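You operate a simulated robot arm through the tools that you are given. There is no shell and no other tool. Be economical: measure what you need, move in short steps, check, and stop when the job is done.

The job below is to be done with a simulated robot arm. You get a single attempt, and the scene is never put back.

Task
Put the plate casting labelled "27" from the sand in the end sand tray on the sand in sand tray two.
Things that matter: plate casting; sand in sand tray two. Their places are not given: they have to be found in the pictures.

Only the result counts: the job must be done as asked and must still hold three seconds after the hand-in. Knocking over, shifting, dropping, spilling or breaking anything else fails it.

Robot
A 6-joint arm with a two-finger parallel gripper, fixed in place. Base frame: the origin is at the foot of the arm, x ahead of it, y to its left, z up; the work surface is at about z = 0.715. Readings come in m, degrees, newtons and seconds.
With the tool pointing down near the work surface it reaches from about 0.24 to 0.66 m from the base axis. Its first joint turns from -66.0 to 66.0 degrees. Payload 2.9 kg.
Tool frame: the origin (TCP) lies between the finger pads and is the grasp point; the fingertips stand 0.03 m ahead of it; z points along the fingers, y is the line along which they close. The gripper opens to 0.11 m. The fingers are 0.02 m wide and 0.01 m thick; the gripper's body (0.048 by 0.112 m) begins 0.055 m behind the TCP.
Orientation is told as [roll, pitch, yaw] about the base's x, y, z axes, in that order, counted from this pose: with the fingers straight down and closing along the base's y, the tool's x points along the base's -x, its y along +y and its z along -z.

Tools
- The arm moves only by the tool step_arm. Its argument "rows" is one flat list of numbers, 6 for each row, row after row: the shift along the tool's x, y, z in units of 150 mm (1.0 is 150 mm), then the turn, a rotation vector about the tool's x, y, z in units of 60 degrees (1.0 is 60 degrees). In form: [x, y, z, wx, wy, wz, x, y, z, wx, wy, wz, ...]. A call has 1 to 8 rows; each row is the pose to reach, as a shift and turn from the pose commanded when the call began, along the tool's axes at that moment. "jaw" is the closure in counts, from 0 (fully open) to 255 (shut), set as the call begins (left out, the last holds). A call with a number of a shift or a turn outside -1 to 1 is refused whole. Rows are played at 5 a second. More than 0.05 m and 8.6 degrees between two rows, or a gripper value outside its range, and nothing of the call is played. Where a pose cannot be reached the arm comes as near as it can. A force on the tool above 40 N (or 10 N above the force at the start of the call, whichever is more), or a blocked arm, ends the call early, and 0.2 s more pass. Each finger travels about 0.108 m/s and halts on what it meets, pressing with about 43 N; the grip force reading is that of the motor and also rises with nothing between the fingers. The clock runs only during rows and for 0.2 s after the last one: add rows that repeat a pose to give the fingers time. The reply holds the time, the measured pose of the TCP, the force on the tool along the base axes, the opening and the grip force, in the units named above and with some noise, and new pictures: "pictures" is both (left out), scene, wrist or none.
- Cameras (640 x 400 px; columns grow to the right, rows downward): "scene" is fixed at [0.0845, 0.4724, 1.352]; the picture's right is [-0.52, -0.85, 0.00], its down [-0.70, 0.43, -0.57] and it looks along [0.49, -0.30, -0.82] (base axes); focal length 263 px, centre (320, 200). "wrist" rides on the gripper at [0.072, 0.017, -0.103] in the tool frame; the picture's right is [-0.23, 0.97, 0.00], its down [-0.76, -0.18, -0.62] and it looks along [-0.61, -0.14, 0.78] (tool axes); focal length 222 px, centre (320, 200).
- probe_pixels(camera, pixels): for up to 12 pixels [column, row] of the newest picture of that camera ("zoom" is the newest enlarged one), the place [x, y, z] in the base frame of the surface seen there, good to about 0.002 m, but the place of the scene camera against the robot may be out by one fixed shift of up to 0.018 m in any direction. No time passes.
- close_up(camera, box): a new picture of the part [left, top, right, bottom] of that camera's present view, enlarged. No time passes.
- close_job(): hands the job in; it is judged then, once.

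Keep the steps short. Do not move on a guess: measure, check each grasp and each placing, and mend mistakes. In all there are 60 turns and 170 pictures (those below and enlarged ones count). Leave the gripper open and the arm clear of the work at the hand-in unless told otherwise, and finish with a single line.

The tools are called after "Emit:" as name(argument=value, ...) on one line, values as JSON. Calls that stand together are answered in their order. step_arm: Moves the arm, as the interface text tells. Its arguments: {"type":"object","properties":{"rows":{"type":"array"},"jaw":{"type":"number"},"pictures":{"type":"string","enum":["both","scene","wrist","none"]}},"required":["rows"]} The other tools are called the same way: probe_pixels (camera, pixels) gives the place of the surface under pixels of a picture; close_up (camera, box) takes an enlarged picture of a part of a camera's view; close_job () hands the job in.

At the start:

```text
clock: 0.0
tcp_pos: [0.3815, -0.2017, 0.9384]
orientation: [0.0, 0.0, 0.0]
force: [-0.4, 0.0, -0.5]
width: 0.1101
grasp_force: 0.1
```

scene: 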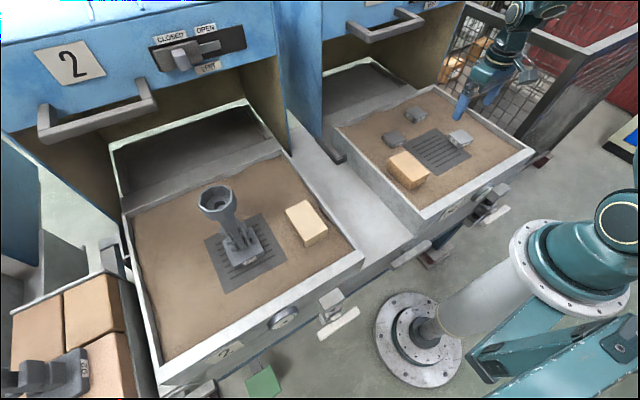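
wrist: 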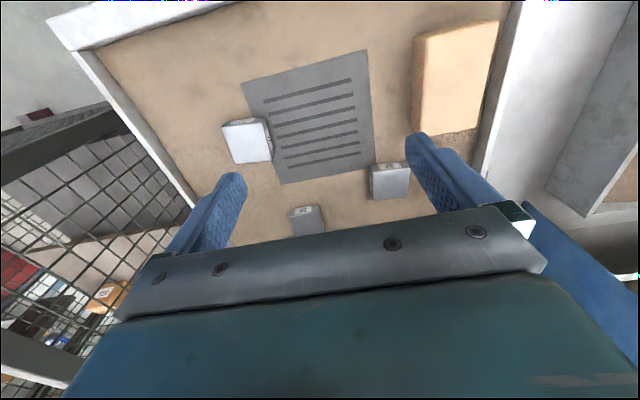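

I see three small castings in the far tray (scene about (415,115), (393,138), (460,138)). I'll enlarge to read their labels.

Emit:
close_up(camera="scene", box=[360, 80, 520, 200])

Emit:
close_up(camera="wrist", box=[210, 90, 430, 240])

Emit:
close_up(camera="scene", box=[120, 140, 380, 380])

```text
3.33 times, centred on (440, 140) of scene
```

zoom: 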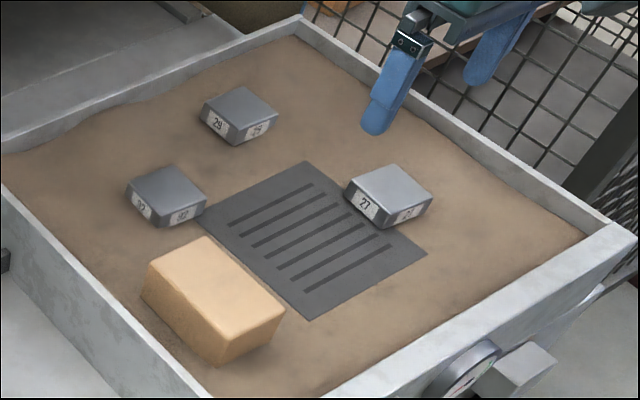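

```text
2.67 times, centred on (320, 165) of wrist
```

zoom: 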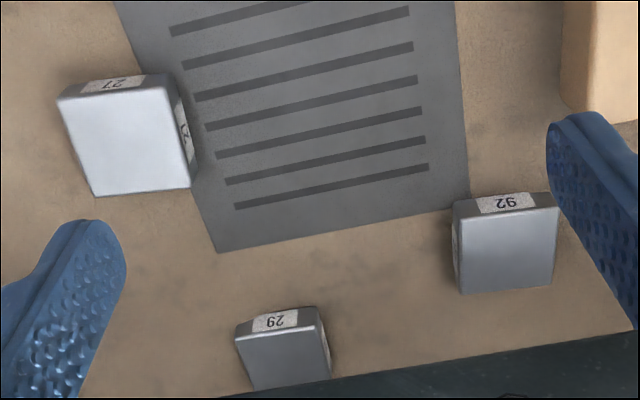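

```text
1.67 times, centred on (250, 260) of scene
```

zoom: 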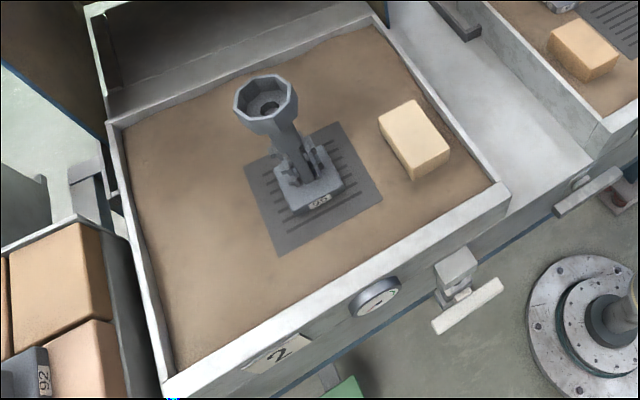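

The "27" casting is at about (245,142) in the wrist picture. I'll measure its top, the sand around it, and places in tray two.

Emit:
probe_pixels(camera="wrist", pixels=[[224, 128], [260, 124], [270, 158], [237, 162], [246, 143], [210, 140], [250, 180], [246, 121], [390, 180], [306, 222], [150, 150], [275, 140]])

Emit:
probe_pixels(camera="scene", pixels=[[460, 135], [168, 240], [180, 300], [250, 300], [300, 270], [260, 180], [306, 218], [215, 195], [245, 250], [160, 230], [250, 335], [440, 190]])

```text
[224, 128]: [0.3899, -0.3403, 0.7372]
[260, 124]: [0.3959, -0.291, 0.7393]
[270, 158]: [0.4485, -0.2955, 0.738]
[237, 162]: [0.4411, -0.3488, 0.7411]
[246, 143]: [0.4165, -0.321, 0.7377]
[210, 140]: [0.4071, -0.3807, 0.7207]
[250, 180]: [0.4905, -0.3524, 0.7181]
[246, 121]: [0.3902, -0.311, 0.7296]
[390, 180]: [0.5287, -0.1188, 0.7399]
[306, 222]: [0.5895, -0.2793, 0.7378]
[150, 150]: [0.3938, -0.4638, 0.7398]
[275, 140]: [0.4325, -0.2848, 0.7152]
```

```text
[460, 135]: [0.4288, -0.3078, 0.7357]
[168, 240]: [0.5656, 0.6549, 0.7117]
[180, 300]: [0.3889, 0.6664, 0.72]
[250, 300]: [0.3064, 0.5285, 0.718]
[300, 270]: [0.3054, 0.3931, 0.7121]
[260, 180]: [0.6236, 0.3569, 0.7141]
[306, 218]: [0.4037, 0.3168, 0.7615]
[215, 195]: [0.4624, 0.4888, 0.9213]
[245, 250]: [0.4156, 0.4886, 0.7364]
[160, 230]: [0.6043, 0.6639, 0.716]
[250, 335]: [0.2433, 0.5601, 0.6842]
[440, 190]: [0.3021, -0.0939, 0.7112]
```

The casting's top is at z≈0.739, the sand at about 0.717, the centre near (0.419, -0.319), turned about -7.5°. I'll move above it, go partway down and check.

Emit:
step_arm(rows=[-0.083, -0.26, 0, 0, 0, 0.04, -0.166, -0.52, 0, 0, 0, 0.08, -0.25, -0.782, 0, 0, 0, 0.125, -0.25, -0.782, 0.3, 0, 0, 0.125, -0.25, -0.782, 0.6, 0, 0, 0.125, -0.25, -0.782, 0.6, 0, 0, 0.125], jaw=0)

```text
clock: 1.4
tcp_pos: [0.4177, -0.3201, 0.8485]
orientation: [-0.1, 0.0, -7.4]
force: [0.0, -0.2, 0.7]
width: 0.1101
grasp_force: 0.0
```

scene: 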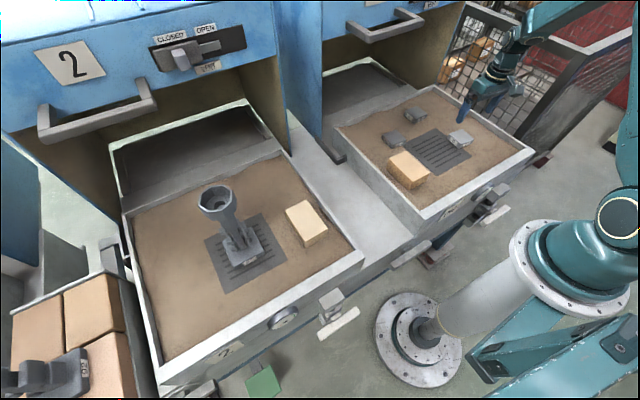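
wrist: 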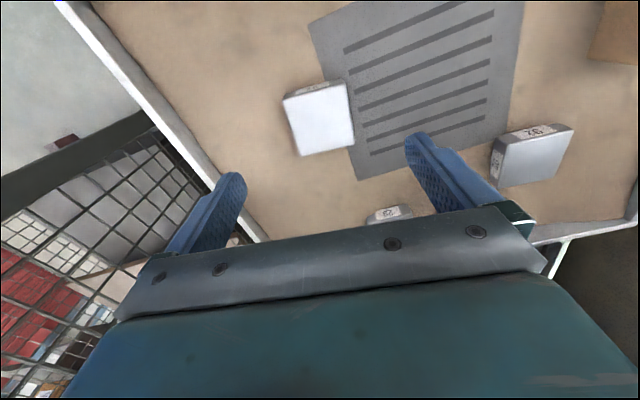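

The casting appears at (320,119), where it should be for this pose. I'll measure it again from close range.

Emit:
probe_pixels(camera="wrist", pixels=[[286, 99], [344, 85], [352, 143], [301, 153], [320, 119], [275, 125], [362, 118], [292, 126], [349, 114], [314, 86], [326, 150], [320, 170]])

Emit:
close_up(camera="wrist", box=[240, 60, 400, 160])

```text
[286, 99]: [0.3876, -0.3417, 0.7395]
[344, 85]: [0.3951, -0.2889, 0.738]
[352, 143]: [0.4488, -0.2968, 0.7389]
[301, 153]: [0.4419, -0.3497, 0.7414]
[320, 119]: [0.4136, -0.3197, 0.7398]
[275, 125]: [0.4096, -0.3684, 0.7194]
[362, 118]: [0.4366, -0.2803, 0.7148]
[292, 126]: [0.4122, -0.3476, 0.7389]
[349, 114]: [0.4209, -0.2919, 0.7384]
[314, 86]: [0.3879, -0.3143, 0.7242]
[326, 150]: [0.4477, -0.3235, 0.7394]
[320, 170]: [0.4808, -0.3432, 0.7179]
```

```text
4.00 times, centred on (320, 110) of wrist
```

zoom: 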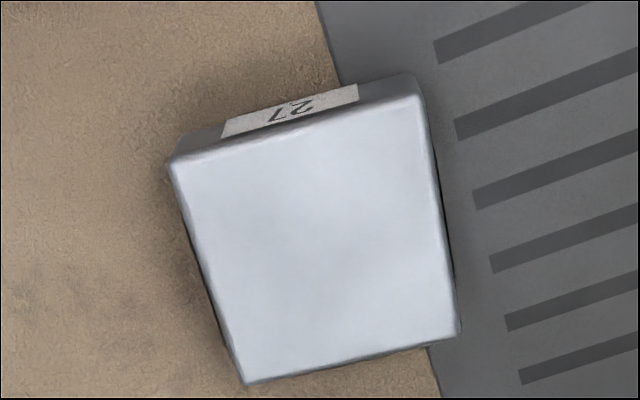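

Centre (0.418, -0.319) and the angle agree. I'll go down 96 mm, which leaves the fingertips about 3 mm above the sand.

Emit:
step_arm(rows=[0, 0, 0.25, 0, 0, 0, 0, 0, 0.45, 0, 0, 0, 0, 0, 0.58, 0, 0, 0, 0, 0, 0.635, 0, 0, 0, 0, 0, 0.635, 0, 0, 0])

```text
clock: 2.6
tcp_pos: [0.4191, -0.3188, 0.7534]
orientation: [0.0, 0.0, -7.4]
force: [0.7, -0.4, 0.1]
width: 0.1102
grasp_force: 0.0
```

scene: 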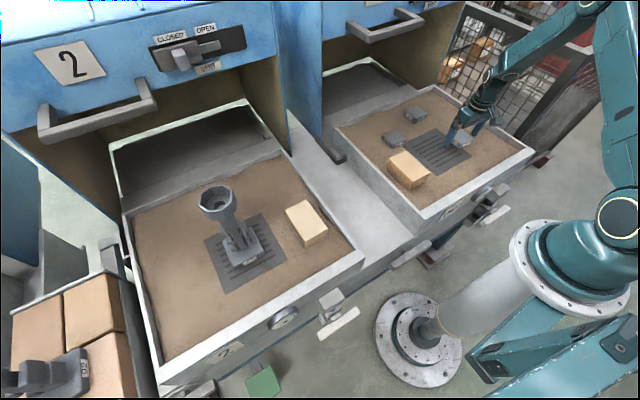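
wrist: 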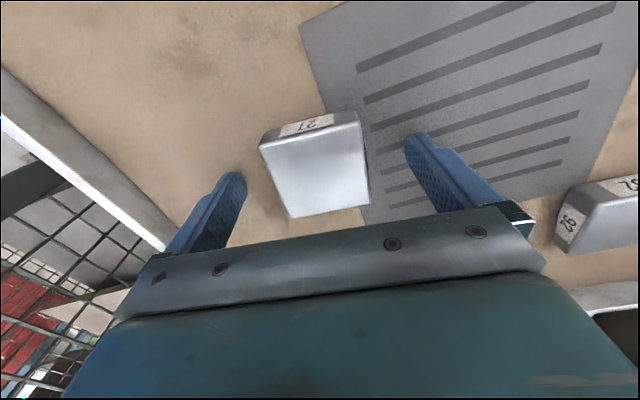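

The casting sits between the fingers with no contact. Next I'll close the jaw.

Emit:
step_arm(rows=[0, 0, 0, 0, 0, 0, 0, 0, 0, 0, 0, 0, 0, 0, 0, 0, 0, 0, 0, 0, 0, 0, 0, 0], jaw=255, pictures="wrist")

```text
clock: 3.6
tcp_pos: [0.4179, -0.3197, 0.7521]
orientation: [0.0, 0.0, -7.4]
force: [-0.2, -0.9, 0.6]
width: 0.0596
grasp_force: 42.6
```

wrist: 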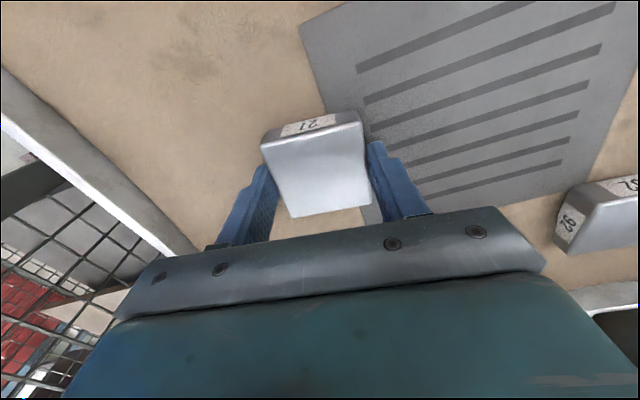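

Gripped: width 0.0596, force 43 N. I'll lift it 150 mm.

Emit:
step_arm(rows=[0, 0, -0.1, 0, 0, 0, 0, 0, -0.35, 0, 0, 0, 0, 0, -0.65, 0, 0, 0, 0, 0, -0.95, 0, 0, 0, 0, 0, -0.95, 0, 0, 0])

```text
clock: 4.8
tcp_pos: [0.4173, -0.3206, 0.8962]
orientation: [0.1, -0.1, -7.5]
force: [-1.2, 0.0, -2.8]
width: 0.0593
grasp_force: 42.7
```

scene: 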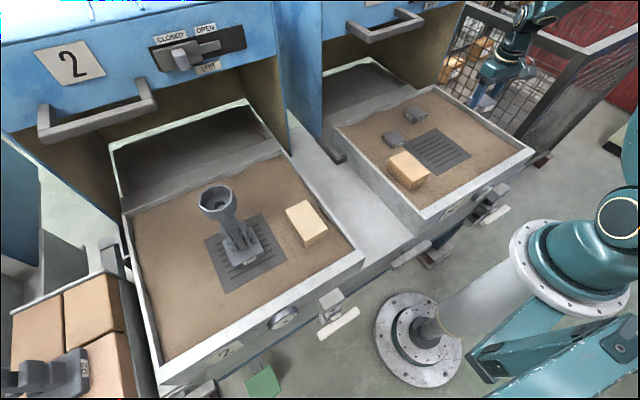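
wrist: 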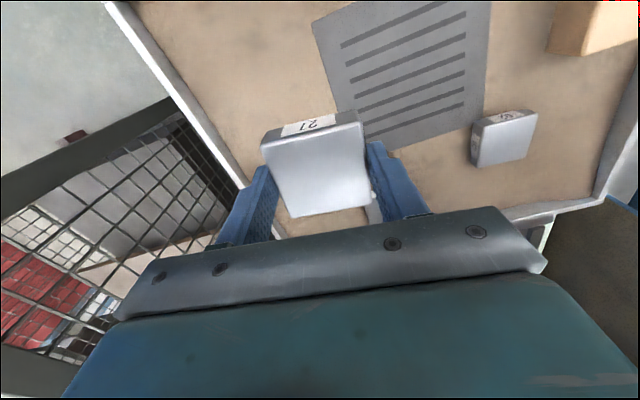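

It's lifted cleanly and the other castings haven't moved. I'll carry it toward tray two at this height, turning the yaw back to 0 on the way.

Emit:
step_arm(rows=[0.084, 0.3, 0, 0, 0, -0.04, 0.168, 0.6, 0, 0, 0, -0.08, 0.254, 0.908, 0, 0, 0, -0.125, 0.254, 0.908, 0, 0, 0, -0.125], pictures="none")

Emit:
step_arm(rows=[0.04, 0.32, -0.04, 0, 0, 0, 0.08, 0.64, -0.08, 0, 0, 0, 0.12, 0.96, -0.12, 0, 0, 0], pictures="none")

Emit:
step_arm(rows=[0.04, 0.32, 0, 0, 0, 0, 0.08, 0.64, 0, 0, 0, 0, 0.12, 0.96, 0, 0, 0, 0])

```text
clock: 5.8
tcp_pos: [0.3978, -0.1777, 0.8939]
orientation: [0.0, 0.0, 0.0]
force: [-0.9, -0.2, -2.6]
width: 0.0593
grasp_force: 43.1
```

```text
clock: 6.6
tcp_pos: [0.3803, -0.035, 0.9127]
orientation: [0.1, 0.0, -0.2]
force: [0.0, -0.2, -3.1]
width: 0.0597
grasp_force: 43.1
```

```text
clock: 7.4
tcp_pos: [0.3623, 0.1097, 0.9131]
orientation: [-0.1, 0.0, 0.0]
force: [0.3, -0.1, -2.2]
width: 0.0594
grasp_force: 43.2
```

scene: 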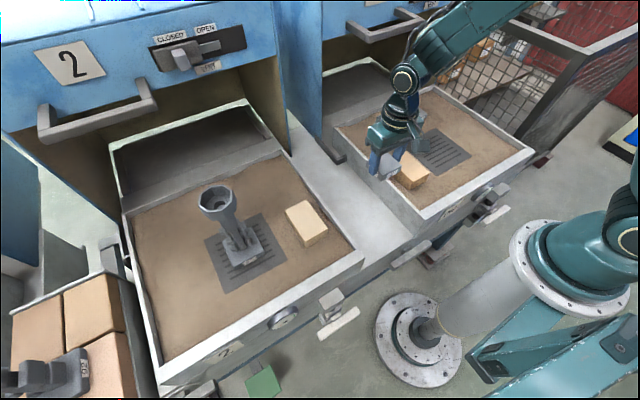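
wrist: 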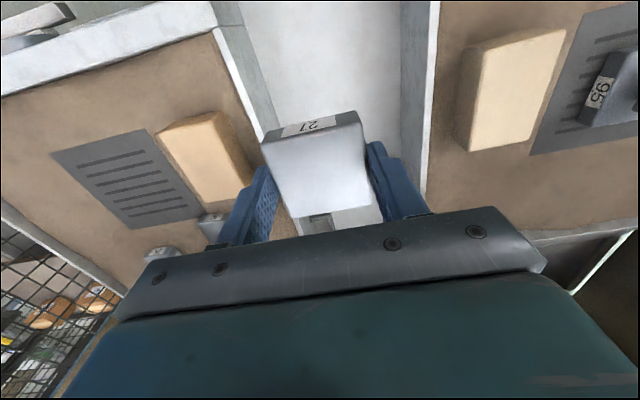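

Tray two is now in both views. I'll measure the same features from both cameras: brick corners, grid plate corner, rim and bare sand.

Emit:
probe_pixels(camera="wrist", pixels=[[468, 45], [562, 32], [538, 145], [460, 143], [532, 155], [440, 180], [560, 180], [500, 200], [460, 20], [620, 160], [428, 150], [600, 110]])

Emit:
probe_pixels(camera="scene", pixels=[[287, 210], [307, 201], [327, 230], [307, 243], [286, 261], [225, 292], [205, 240], [260, 214], [335, 255], [280, 285], [310, 280], [290, 170]])

```text
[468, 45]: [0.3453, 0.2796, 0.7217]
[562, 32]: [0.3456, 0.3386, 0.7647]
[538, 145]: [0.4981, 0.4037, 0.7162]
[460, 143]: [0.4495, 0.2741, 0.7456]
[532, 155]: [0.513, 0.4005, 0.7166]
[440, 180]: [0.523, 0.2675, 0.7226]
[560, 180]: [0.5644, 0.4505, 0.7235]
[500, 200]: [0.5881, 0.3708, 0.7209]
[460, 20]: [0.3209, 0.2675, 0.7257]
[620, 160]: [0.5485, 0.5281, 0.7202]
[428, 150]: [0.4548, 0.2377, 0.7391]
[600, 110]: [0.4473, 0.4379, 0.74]
```

```text
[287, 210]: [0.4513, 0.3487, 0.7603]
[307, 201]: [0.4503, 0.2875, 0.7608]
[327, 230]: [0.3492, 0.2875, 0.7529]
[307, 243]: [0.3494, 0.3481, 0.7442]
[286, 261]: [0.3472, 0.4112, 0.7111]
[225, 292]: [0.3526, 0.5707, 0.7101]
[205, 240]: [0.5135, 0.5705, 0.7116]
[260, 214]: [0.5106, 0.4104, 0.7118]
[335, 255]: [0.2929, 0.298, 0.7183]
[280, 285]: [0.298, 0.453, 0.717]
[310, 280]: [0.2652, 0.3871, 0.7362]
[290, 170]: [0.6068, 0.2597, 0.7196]
```

The scene camera reads about (−0.002, +0.010, −0.005) off. The bare sand behind the brick, around (0.535, 0.33) true, is free and within reach. I'll check that the furnace front is clear of the arm there and how flat the sand is.

Emit:
probe_pixels(camera="scene", pixels=[[150, 105], [290, 130], [45, 130], [250, 100], [365, 35], [280, 195], [262, 196], [283, 183], [268, 205], [215, 190], [232, 205], [200, 205]])

Emit:
probe_pixels(camera="wrist", pixels=[[470, 170], [490, 170], [455, 170], [500, 160], [470, 185], [490, 185], [510, 175], [433, 170], [428, 175], [530, 225]])

```text
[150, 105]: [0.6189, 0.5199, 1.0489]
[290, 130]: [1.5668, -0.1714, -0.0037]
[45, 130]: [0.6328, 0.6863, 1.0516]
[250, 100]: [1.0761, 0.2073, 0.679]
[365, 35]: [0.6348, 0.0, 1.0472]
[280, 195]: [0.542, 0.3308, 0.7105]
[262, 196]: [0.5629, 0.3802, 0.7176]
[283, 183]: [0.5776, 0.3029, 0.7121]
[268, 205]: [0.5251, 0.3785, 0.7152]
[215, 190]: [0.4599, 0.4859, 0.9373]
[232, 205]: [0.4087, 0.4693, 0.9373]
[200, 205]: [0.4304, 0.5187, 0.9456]
```

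```text
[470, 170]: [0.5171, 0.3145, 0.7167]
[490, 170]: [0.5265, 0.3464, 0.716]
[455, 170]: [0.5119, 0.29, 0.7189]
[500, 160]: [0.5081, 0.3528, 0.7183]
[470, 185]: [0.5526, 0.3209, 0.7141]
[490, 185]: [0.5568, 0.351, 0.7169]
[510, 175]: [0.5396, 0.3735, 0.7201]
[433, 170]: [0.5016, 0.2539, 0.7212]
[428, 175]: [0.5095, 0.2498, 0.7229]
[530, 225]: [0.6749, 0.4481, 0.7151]
```

The furnace front and handles are beyond x≈0.62 and high up, so they're clear. The sand around (0.535, 0.335) is at about 0.717. I'll move there in two legs.

Emit:
step_arm(rows=[-0.19, 0.25, 0, 0, 0, 0, -0.38, 0.5, 0, 0, 0, 0, -0.576, 0.75, 0, 0, 0, 0, -0.576, 0.75, 0, 0, 0, 0], pictures="scene")

Emit:
step_arm(rows=[-0.19, 0.25, 0, 0, 0, 0, -0.38, 0.5, 0, 0, 0, 0, -0.576, 0.75, 0, 0, 0, 0, -0.576, 0.75, 0, 0, 0, 0])

```text
clock: 8.4
tcp_pos: [0.4492, 0.2212, 0.9146]
orientation: [0.0, -0.1, 0.0]
force: [0.1, -0.2, -2.4]
width: 0.0595
grasp_force: 43.0
```

scene: 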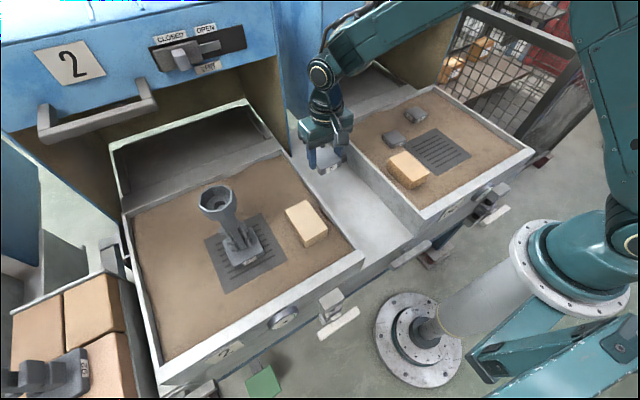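

```text
clock: 9.4
tcp_pos: [0.5393, 0.3327, 0.9147]
orientation: [0.0, 0.2, 0.0]
force: [-0.2, 0.4, -2.6]
width: 0.0595
grasp_force: 43.0
```

scene: 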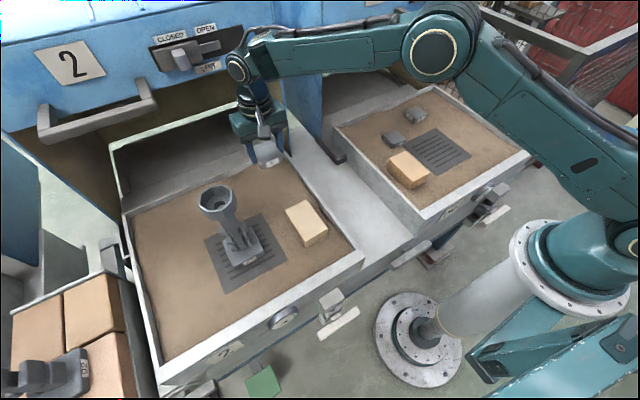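
wrist: 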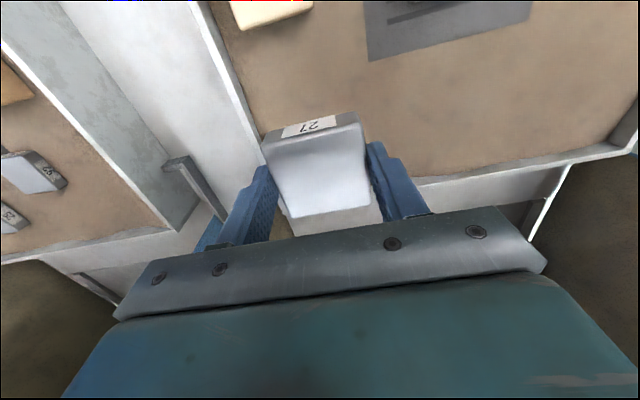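

The casting is over tray two's back right area. The wrist view shows a bar at about (195,185) and the side wall on the left, so I'll measure those before going down.

Emit:
probe_pixels(camera="wrist", pixels=[[180, 165], [215, 205], [240, 120], [248, 140], [250, 110], [262, 130], [430, 185], [480, 175], [390, 130], [365, 50], [240, 22], [310, 10]])

```text
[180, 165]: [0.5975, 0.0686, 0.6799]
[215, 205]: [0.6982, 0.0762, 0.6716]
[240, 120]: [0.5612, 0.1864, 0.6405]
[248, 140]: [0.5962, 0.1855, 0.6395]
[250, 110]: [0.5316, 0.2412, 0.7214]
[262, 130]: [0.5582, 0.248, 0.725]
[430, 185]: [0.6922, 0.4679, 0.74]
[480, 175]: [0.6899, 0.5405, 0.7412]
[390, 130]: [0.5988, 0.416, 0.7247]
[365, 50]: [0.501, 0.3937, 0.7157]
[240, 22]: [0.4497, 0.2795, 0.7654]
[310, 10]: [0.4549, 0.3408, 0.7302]
```

Clear: wall at y≈0.245, brick ends at x≈0.455, plate corner at (0.51, 0.40), and the bar is low and far off. I'll descend 145 mm.

Emit:
step_arm(rows=[0, 0, 0.25, 0, 0, 0, 0, 0, 0.5, 0, 0, 0, 0, 0, 0.75, 0, 0, 0, 0, 0, 0.96, 0, 0, 0, 0, 0, 0.96, 0, 0, 0])

```text
clock: 10.6
tcp_pos: [0.5357, 0.3339, 0.7678]
orientation: [0.0, 0.0, -0.1]
force: [0.4, -0.1, -2.8]
width: 0.0595
grasp_force: 42.9
```

scene: 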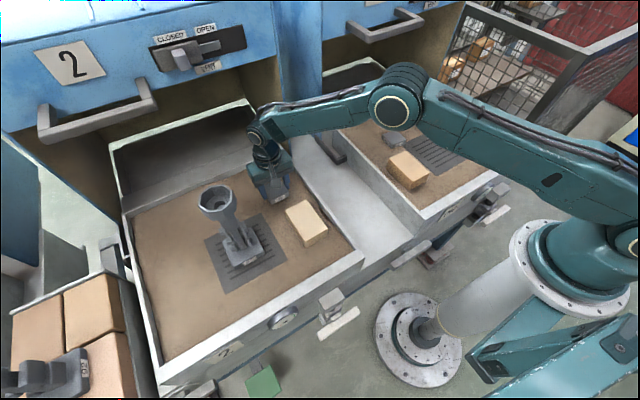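
wrist: 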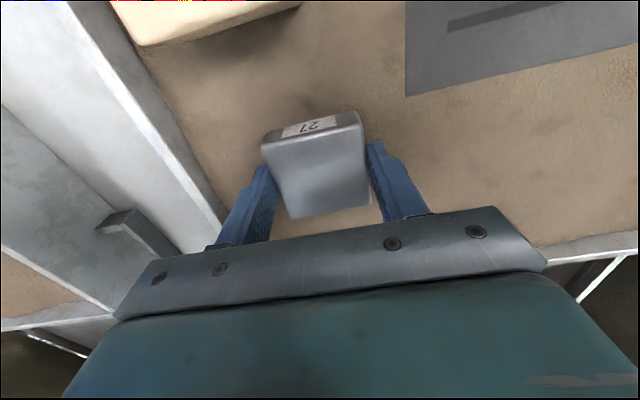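

The castings' bottom should be about 15 mm above the sand. I'll lower it slowly and watch the force.

Emit:
step_arm(rows=[0, 0, 0.02, 0, 0, 0, 0, 0, 0.04, 0, 0, 0, 0, 0, 0.06, 0, 0, 0, 0, 0, 0.07, 0, 0, 0, 0, 0, 0.07, 0, 0, 0], pictures="wrist")

```text
clock: 11.8
tcp_pos: [0.535, 0.3328, 0.7577]
orientation: [0.1, -0.1, 0.0]
force: [0.0, 0.3, -2.0]
width: 0.0595
grasp_force: 43.2
```

wrist: 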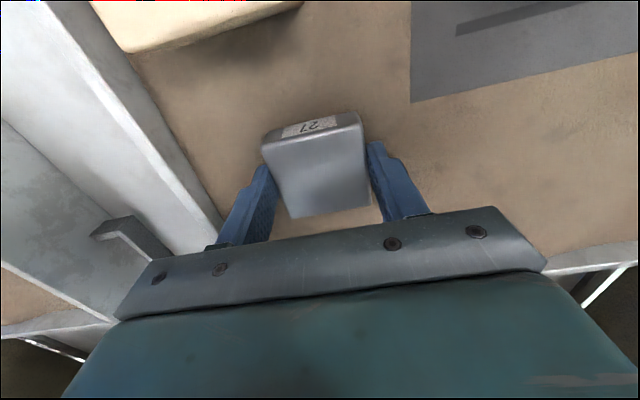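

There's no contact yet, so I'll keep lowering in roughly 1 mm steps.

Emit:
step_arm(rows=[0, 0, 0.008, 0, 0, 0, 0, 0, 0.016, 0, 0, 0, 0, 0, 0.023, 0, 0, 0, 0, 0, 0.023, 0, 0, 0], pictures="none")

```text
clock: 12.8
tcp_pos: [0.5362, 0.3339, 0.7552]
orientation: [0.0, 0.0, 0.0]
force: [-0.1, -1.9, -2.1]
width: 0.0593
grasp_force: 43.5
```

Emit:
step_arm(rows=[0, 0, 0.007, 0, 0, 0, 0, 0, 0.013, 0, 0, 0, 0, 0, 0.013, 0, 0, 0], pictures="none")

```text
clock: 13.6
tcp_pos: [0.5365, 0.3331, 0.7533]
orientation: [0.0, 0.0, 0.0]
force: [-0.2, 0.4, -2.3]
width: 0.0595
grasp_force: 43.3
```

Still no load. The next 2 mm step should bring it close to the sand.

Emit:
step_arm(rows=[0, 0, 0.006, 0, 0, 0, 0, 0, 0.012, 0, 0, 0, 0, 0, 0.012, 0, 0, 0], pictures="none")

```text
clock: 14.4
tcp_pos: [0.5367, 0.3327, 0.7526]
orientation: [0.0, -0.1, 0.0]
force: [-5.7, -2.5, 14.0]
width: 0.0597
grasp_force: 43.0
```

It has touched the sand (force z +14 N). I'll open the fingers partway to release.

Emit:
step_arm(rows=[0, 0, -0.004, 0, 0, 0, 0, 0, -0.004, 0, 0, 0, 0, 0, -0.004, 0, 0, 0], jaw=50)

```text
clock: 15.2
tcp_pos: [0.5347, 0.3327, 0.7523]
orientation: [0.0, 0.1, 0.0]
force: [-0.8, 0.2, 0.1]
width: 0.0884
grasp_force: 0.0
```

scene: 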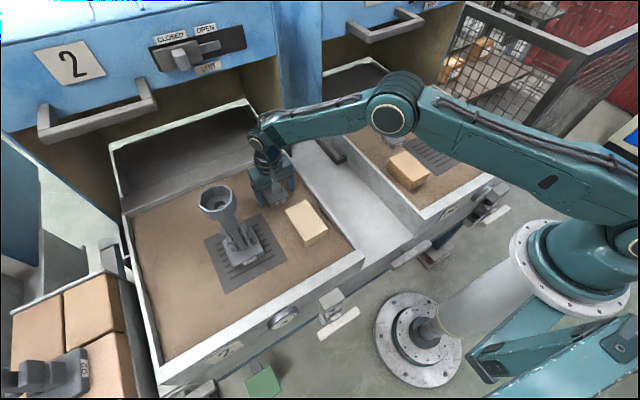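
wrist: 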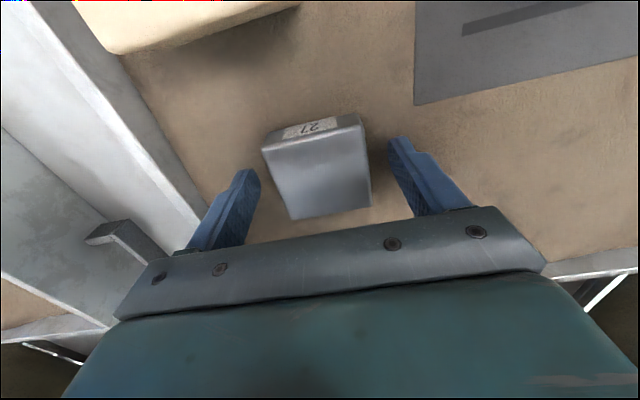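

It's released and resting on bare sand. I'll rise straight up 145 mm.

Emit:
step_arm(rows=[0, 0, -0.2, 0, 0, 0, 0, 0, -0.45, 0, 0, 0, 0, 0, -0.7, 0, 0, 0, 0, 0, -0.97, 0, 0, 0, 0, 0, -0.97, 0, 0, 0], pictures="none")

Emit:
step_arm(rows=[0.2, -0.25, 0, 0, 0, 0, 0.4, -0.5, 0, 0, 0, 0, 0.58, -0.75, 0, 0, 0, 0, 0.7, -0.95, 0, 0, 0, 0, 0.7, -0.95, 0, 0, 0, 0], jaw=0)

```text
clock: 16.4
tcp_pos: [0.5364, 0.3327, 0.8978]
orientation: [0.0, 0.1, 0.0]
force: [-0.6, -0.1, 0.3]
width: 0.0884
grasp_force: 0.1
```

```text
clock: 17.6
tcp_pos: [0.4297, 0.1883, 0.8965]
orientation: [0.1, 0.0, -0.1]
force: [0.1, 0.5, -0.4]
width: 0.11
grasp_force: 0.1
```

scene: 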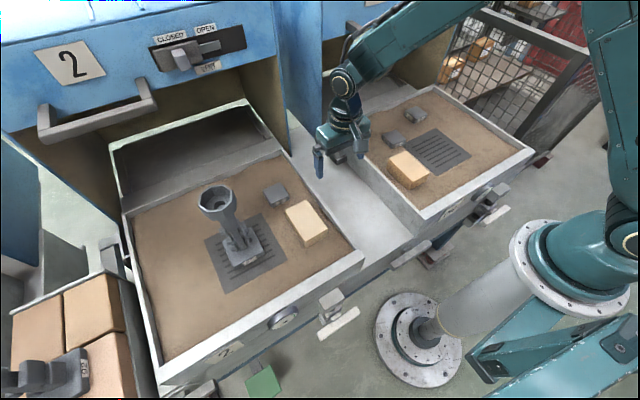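
wrist: 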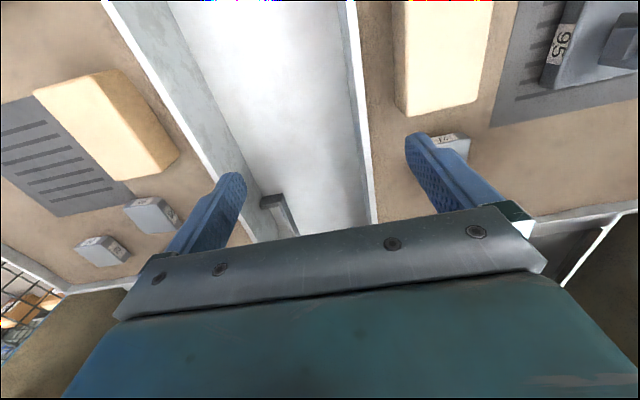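

The casting stands at (276,193) in the scene picture, on bare sand in tray two and off the grid plate. One enlarged look before I hand in.

Emit:
close_up(camera="scene", box=[180, 150, 340, 250])

```text
4.00 times, centred on (260, 200) of scene
```

zoom: 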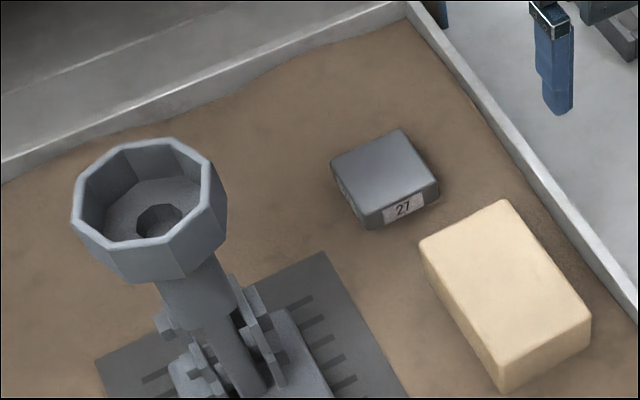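

Casting "27" lies flat on the sand and nothing else has moved. The gripper is open and the arm is clear, so I'm handing in.

Emit:
close_job()

```text
The job is handed in.
```

The plate casting labelled "27" is now flat on bare sand in sand tray two; nothing else was seen to move, and the job is handed in with the gripper open and the arm clear.
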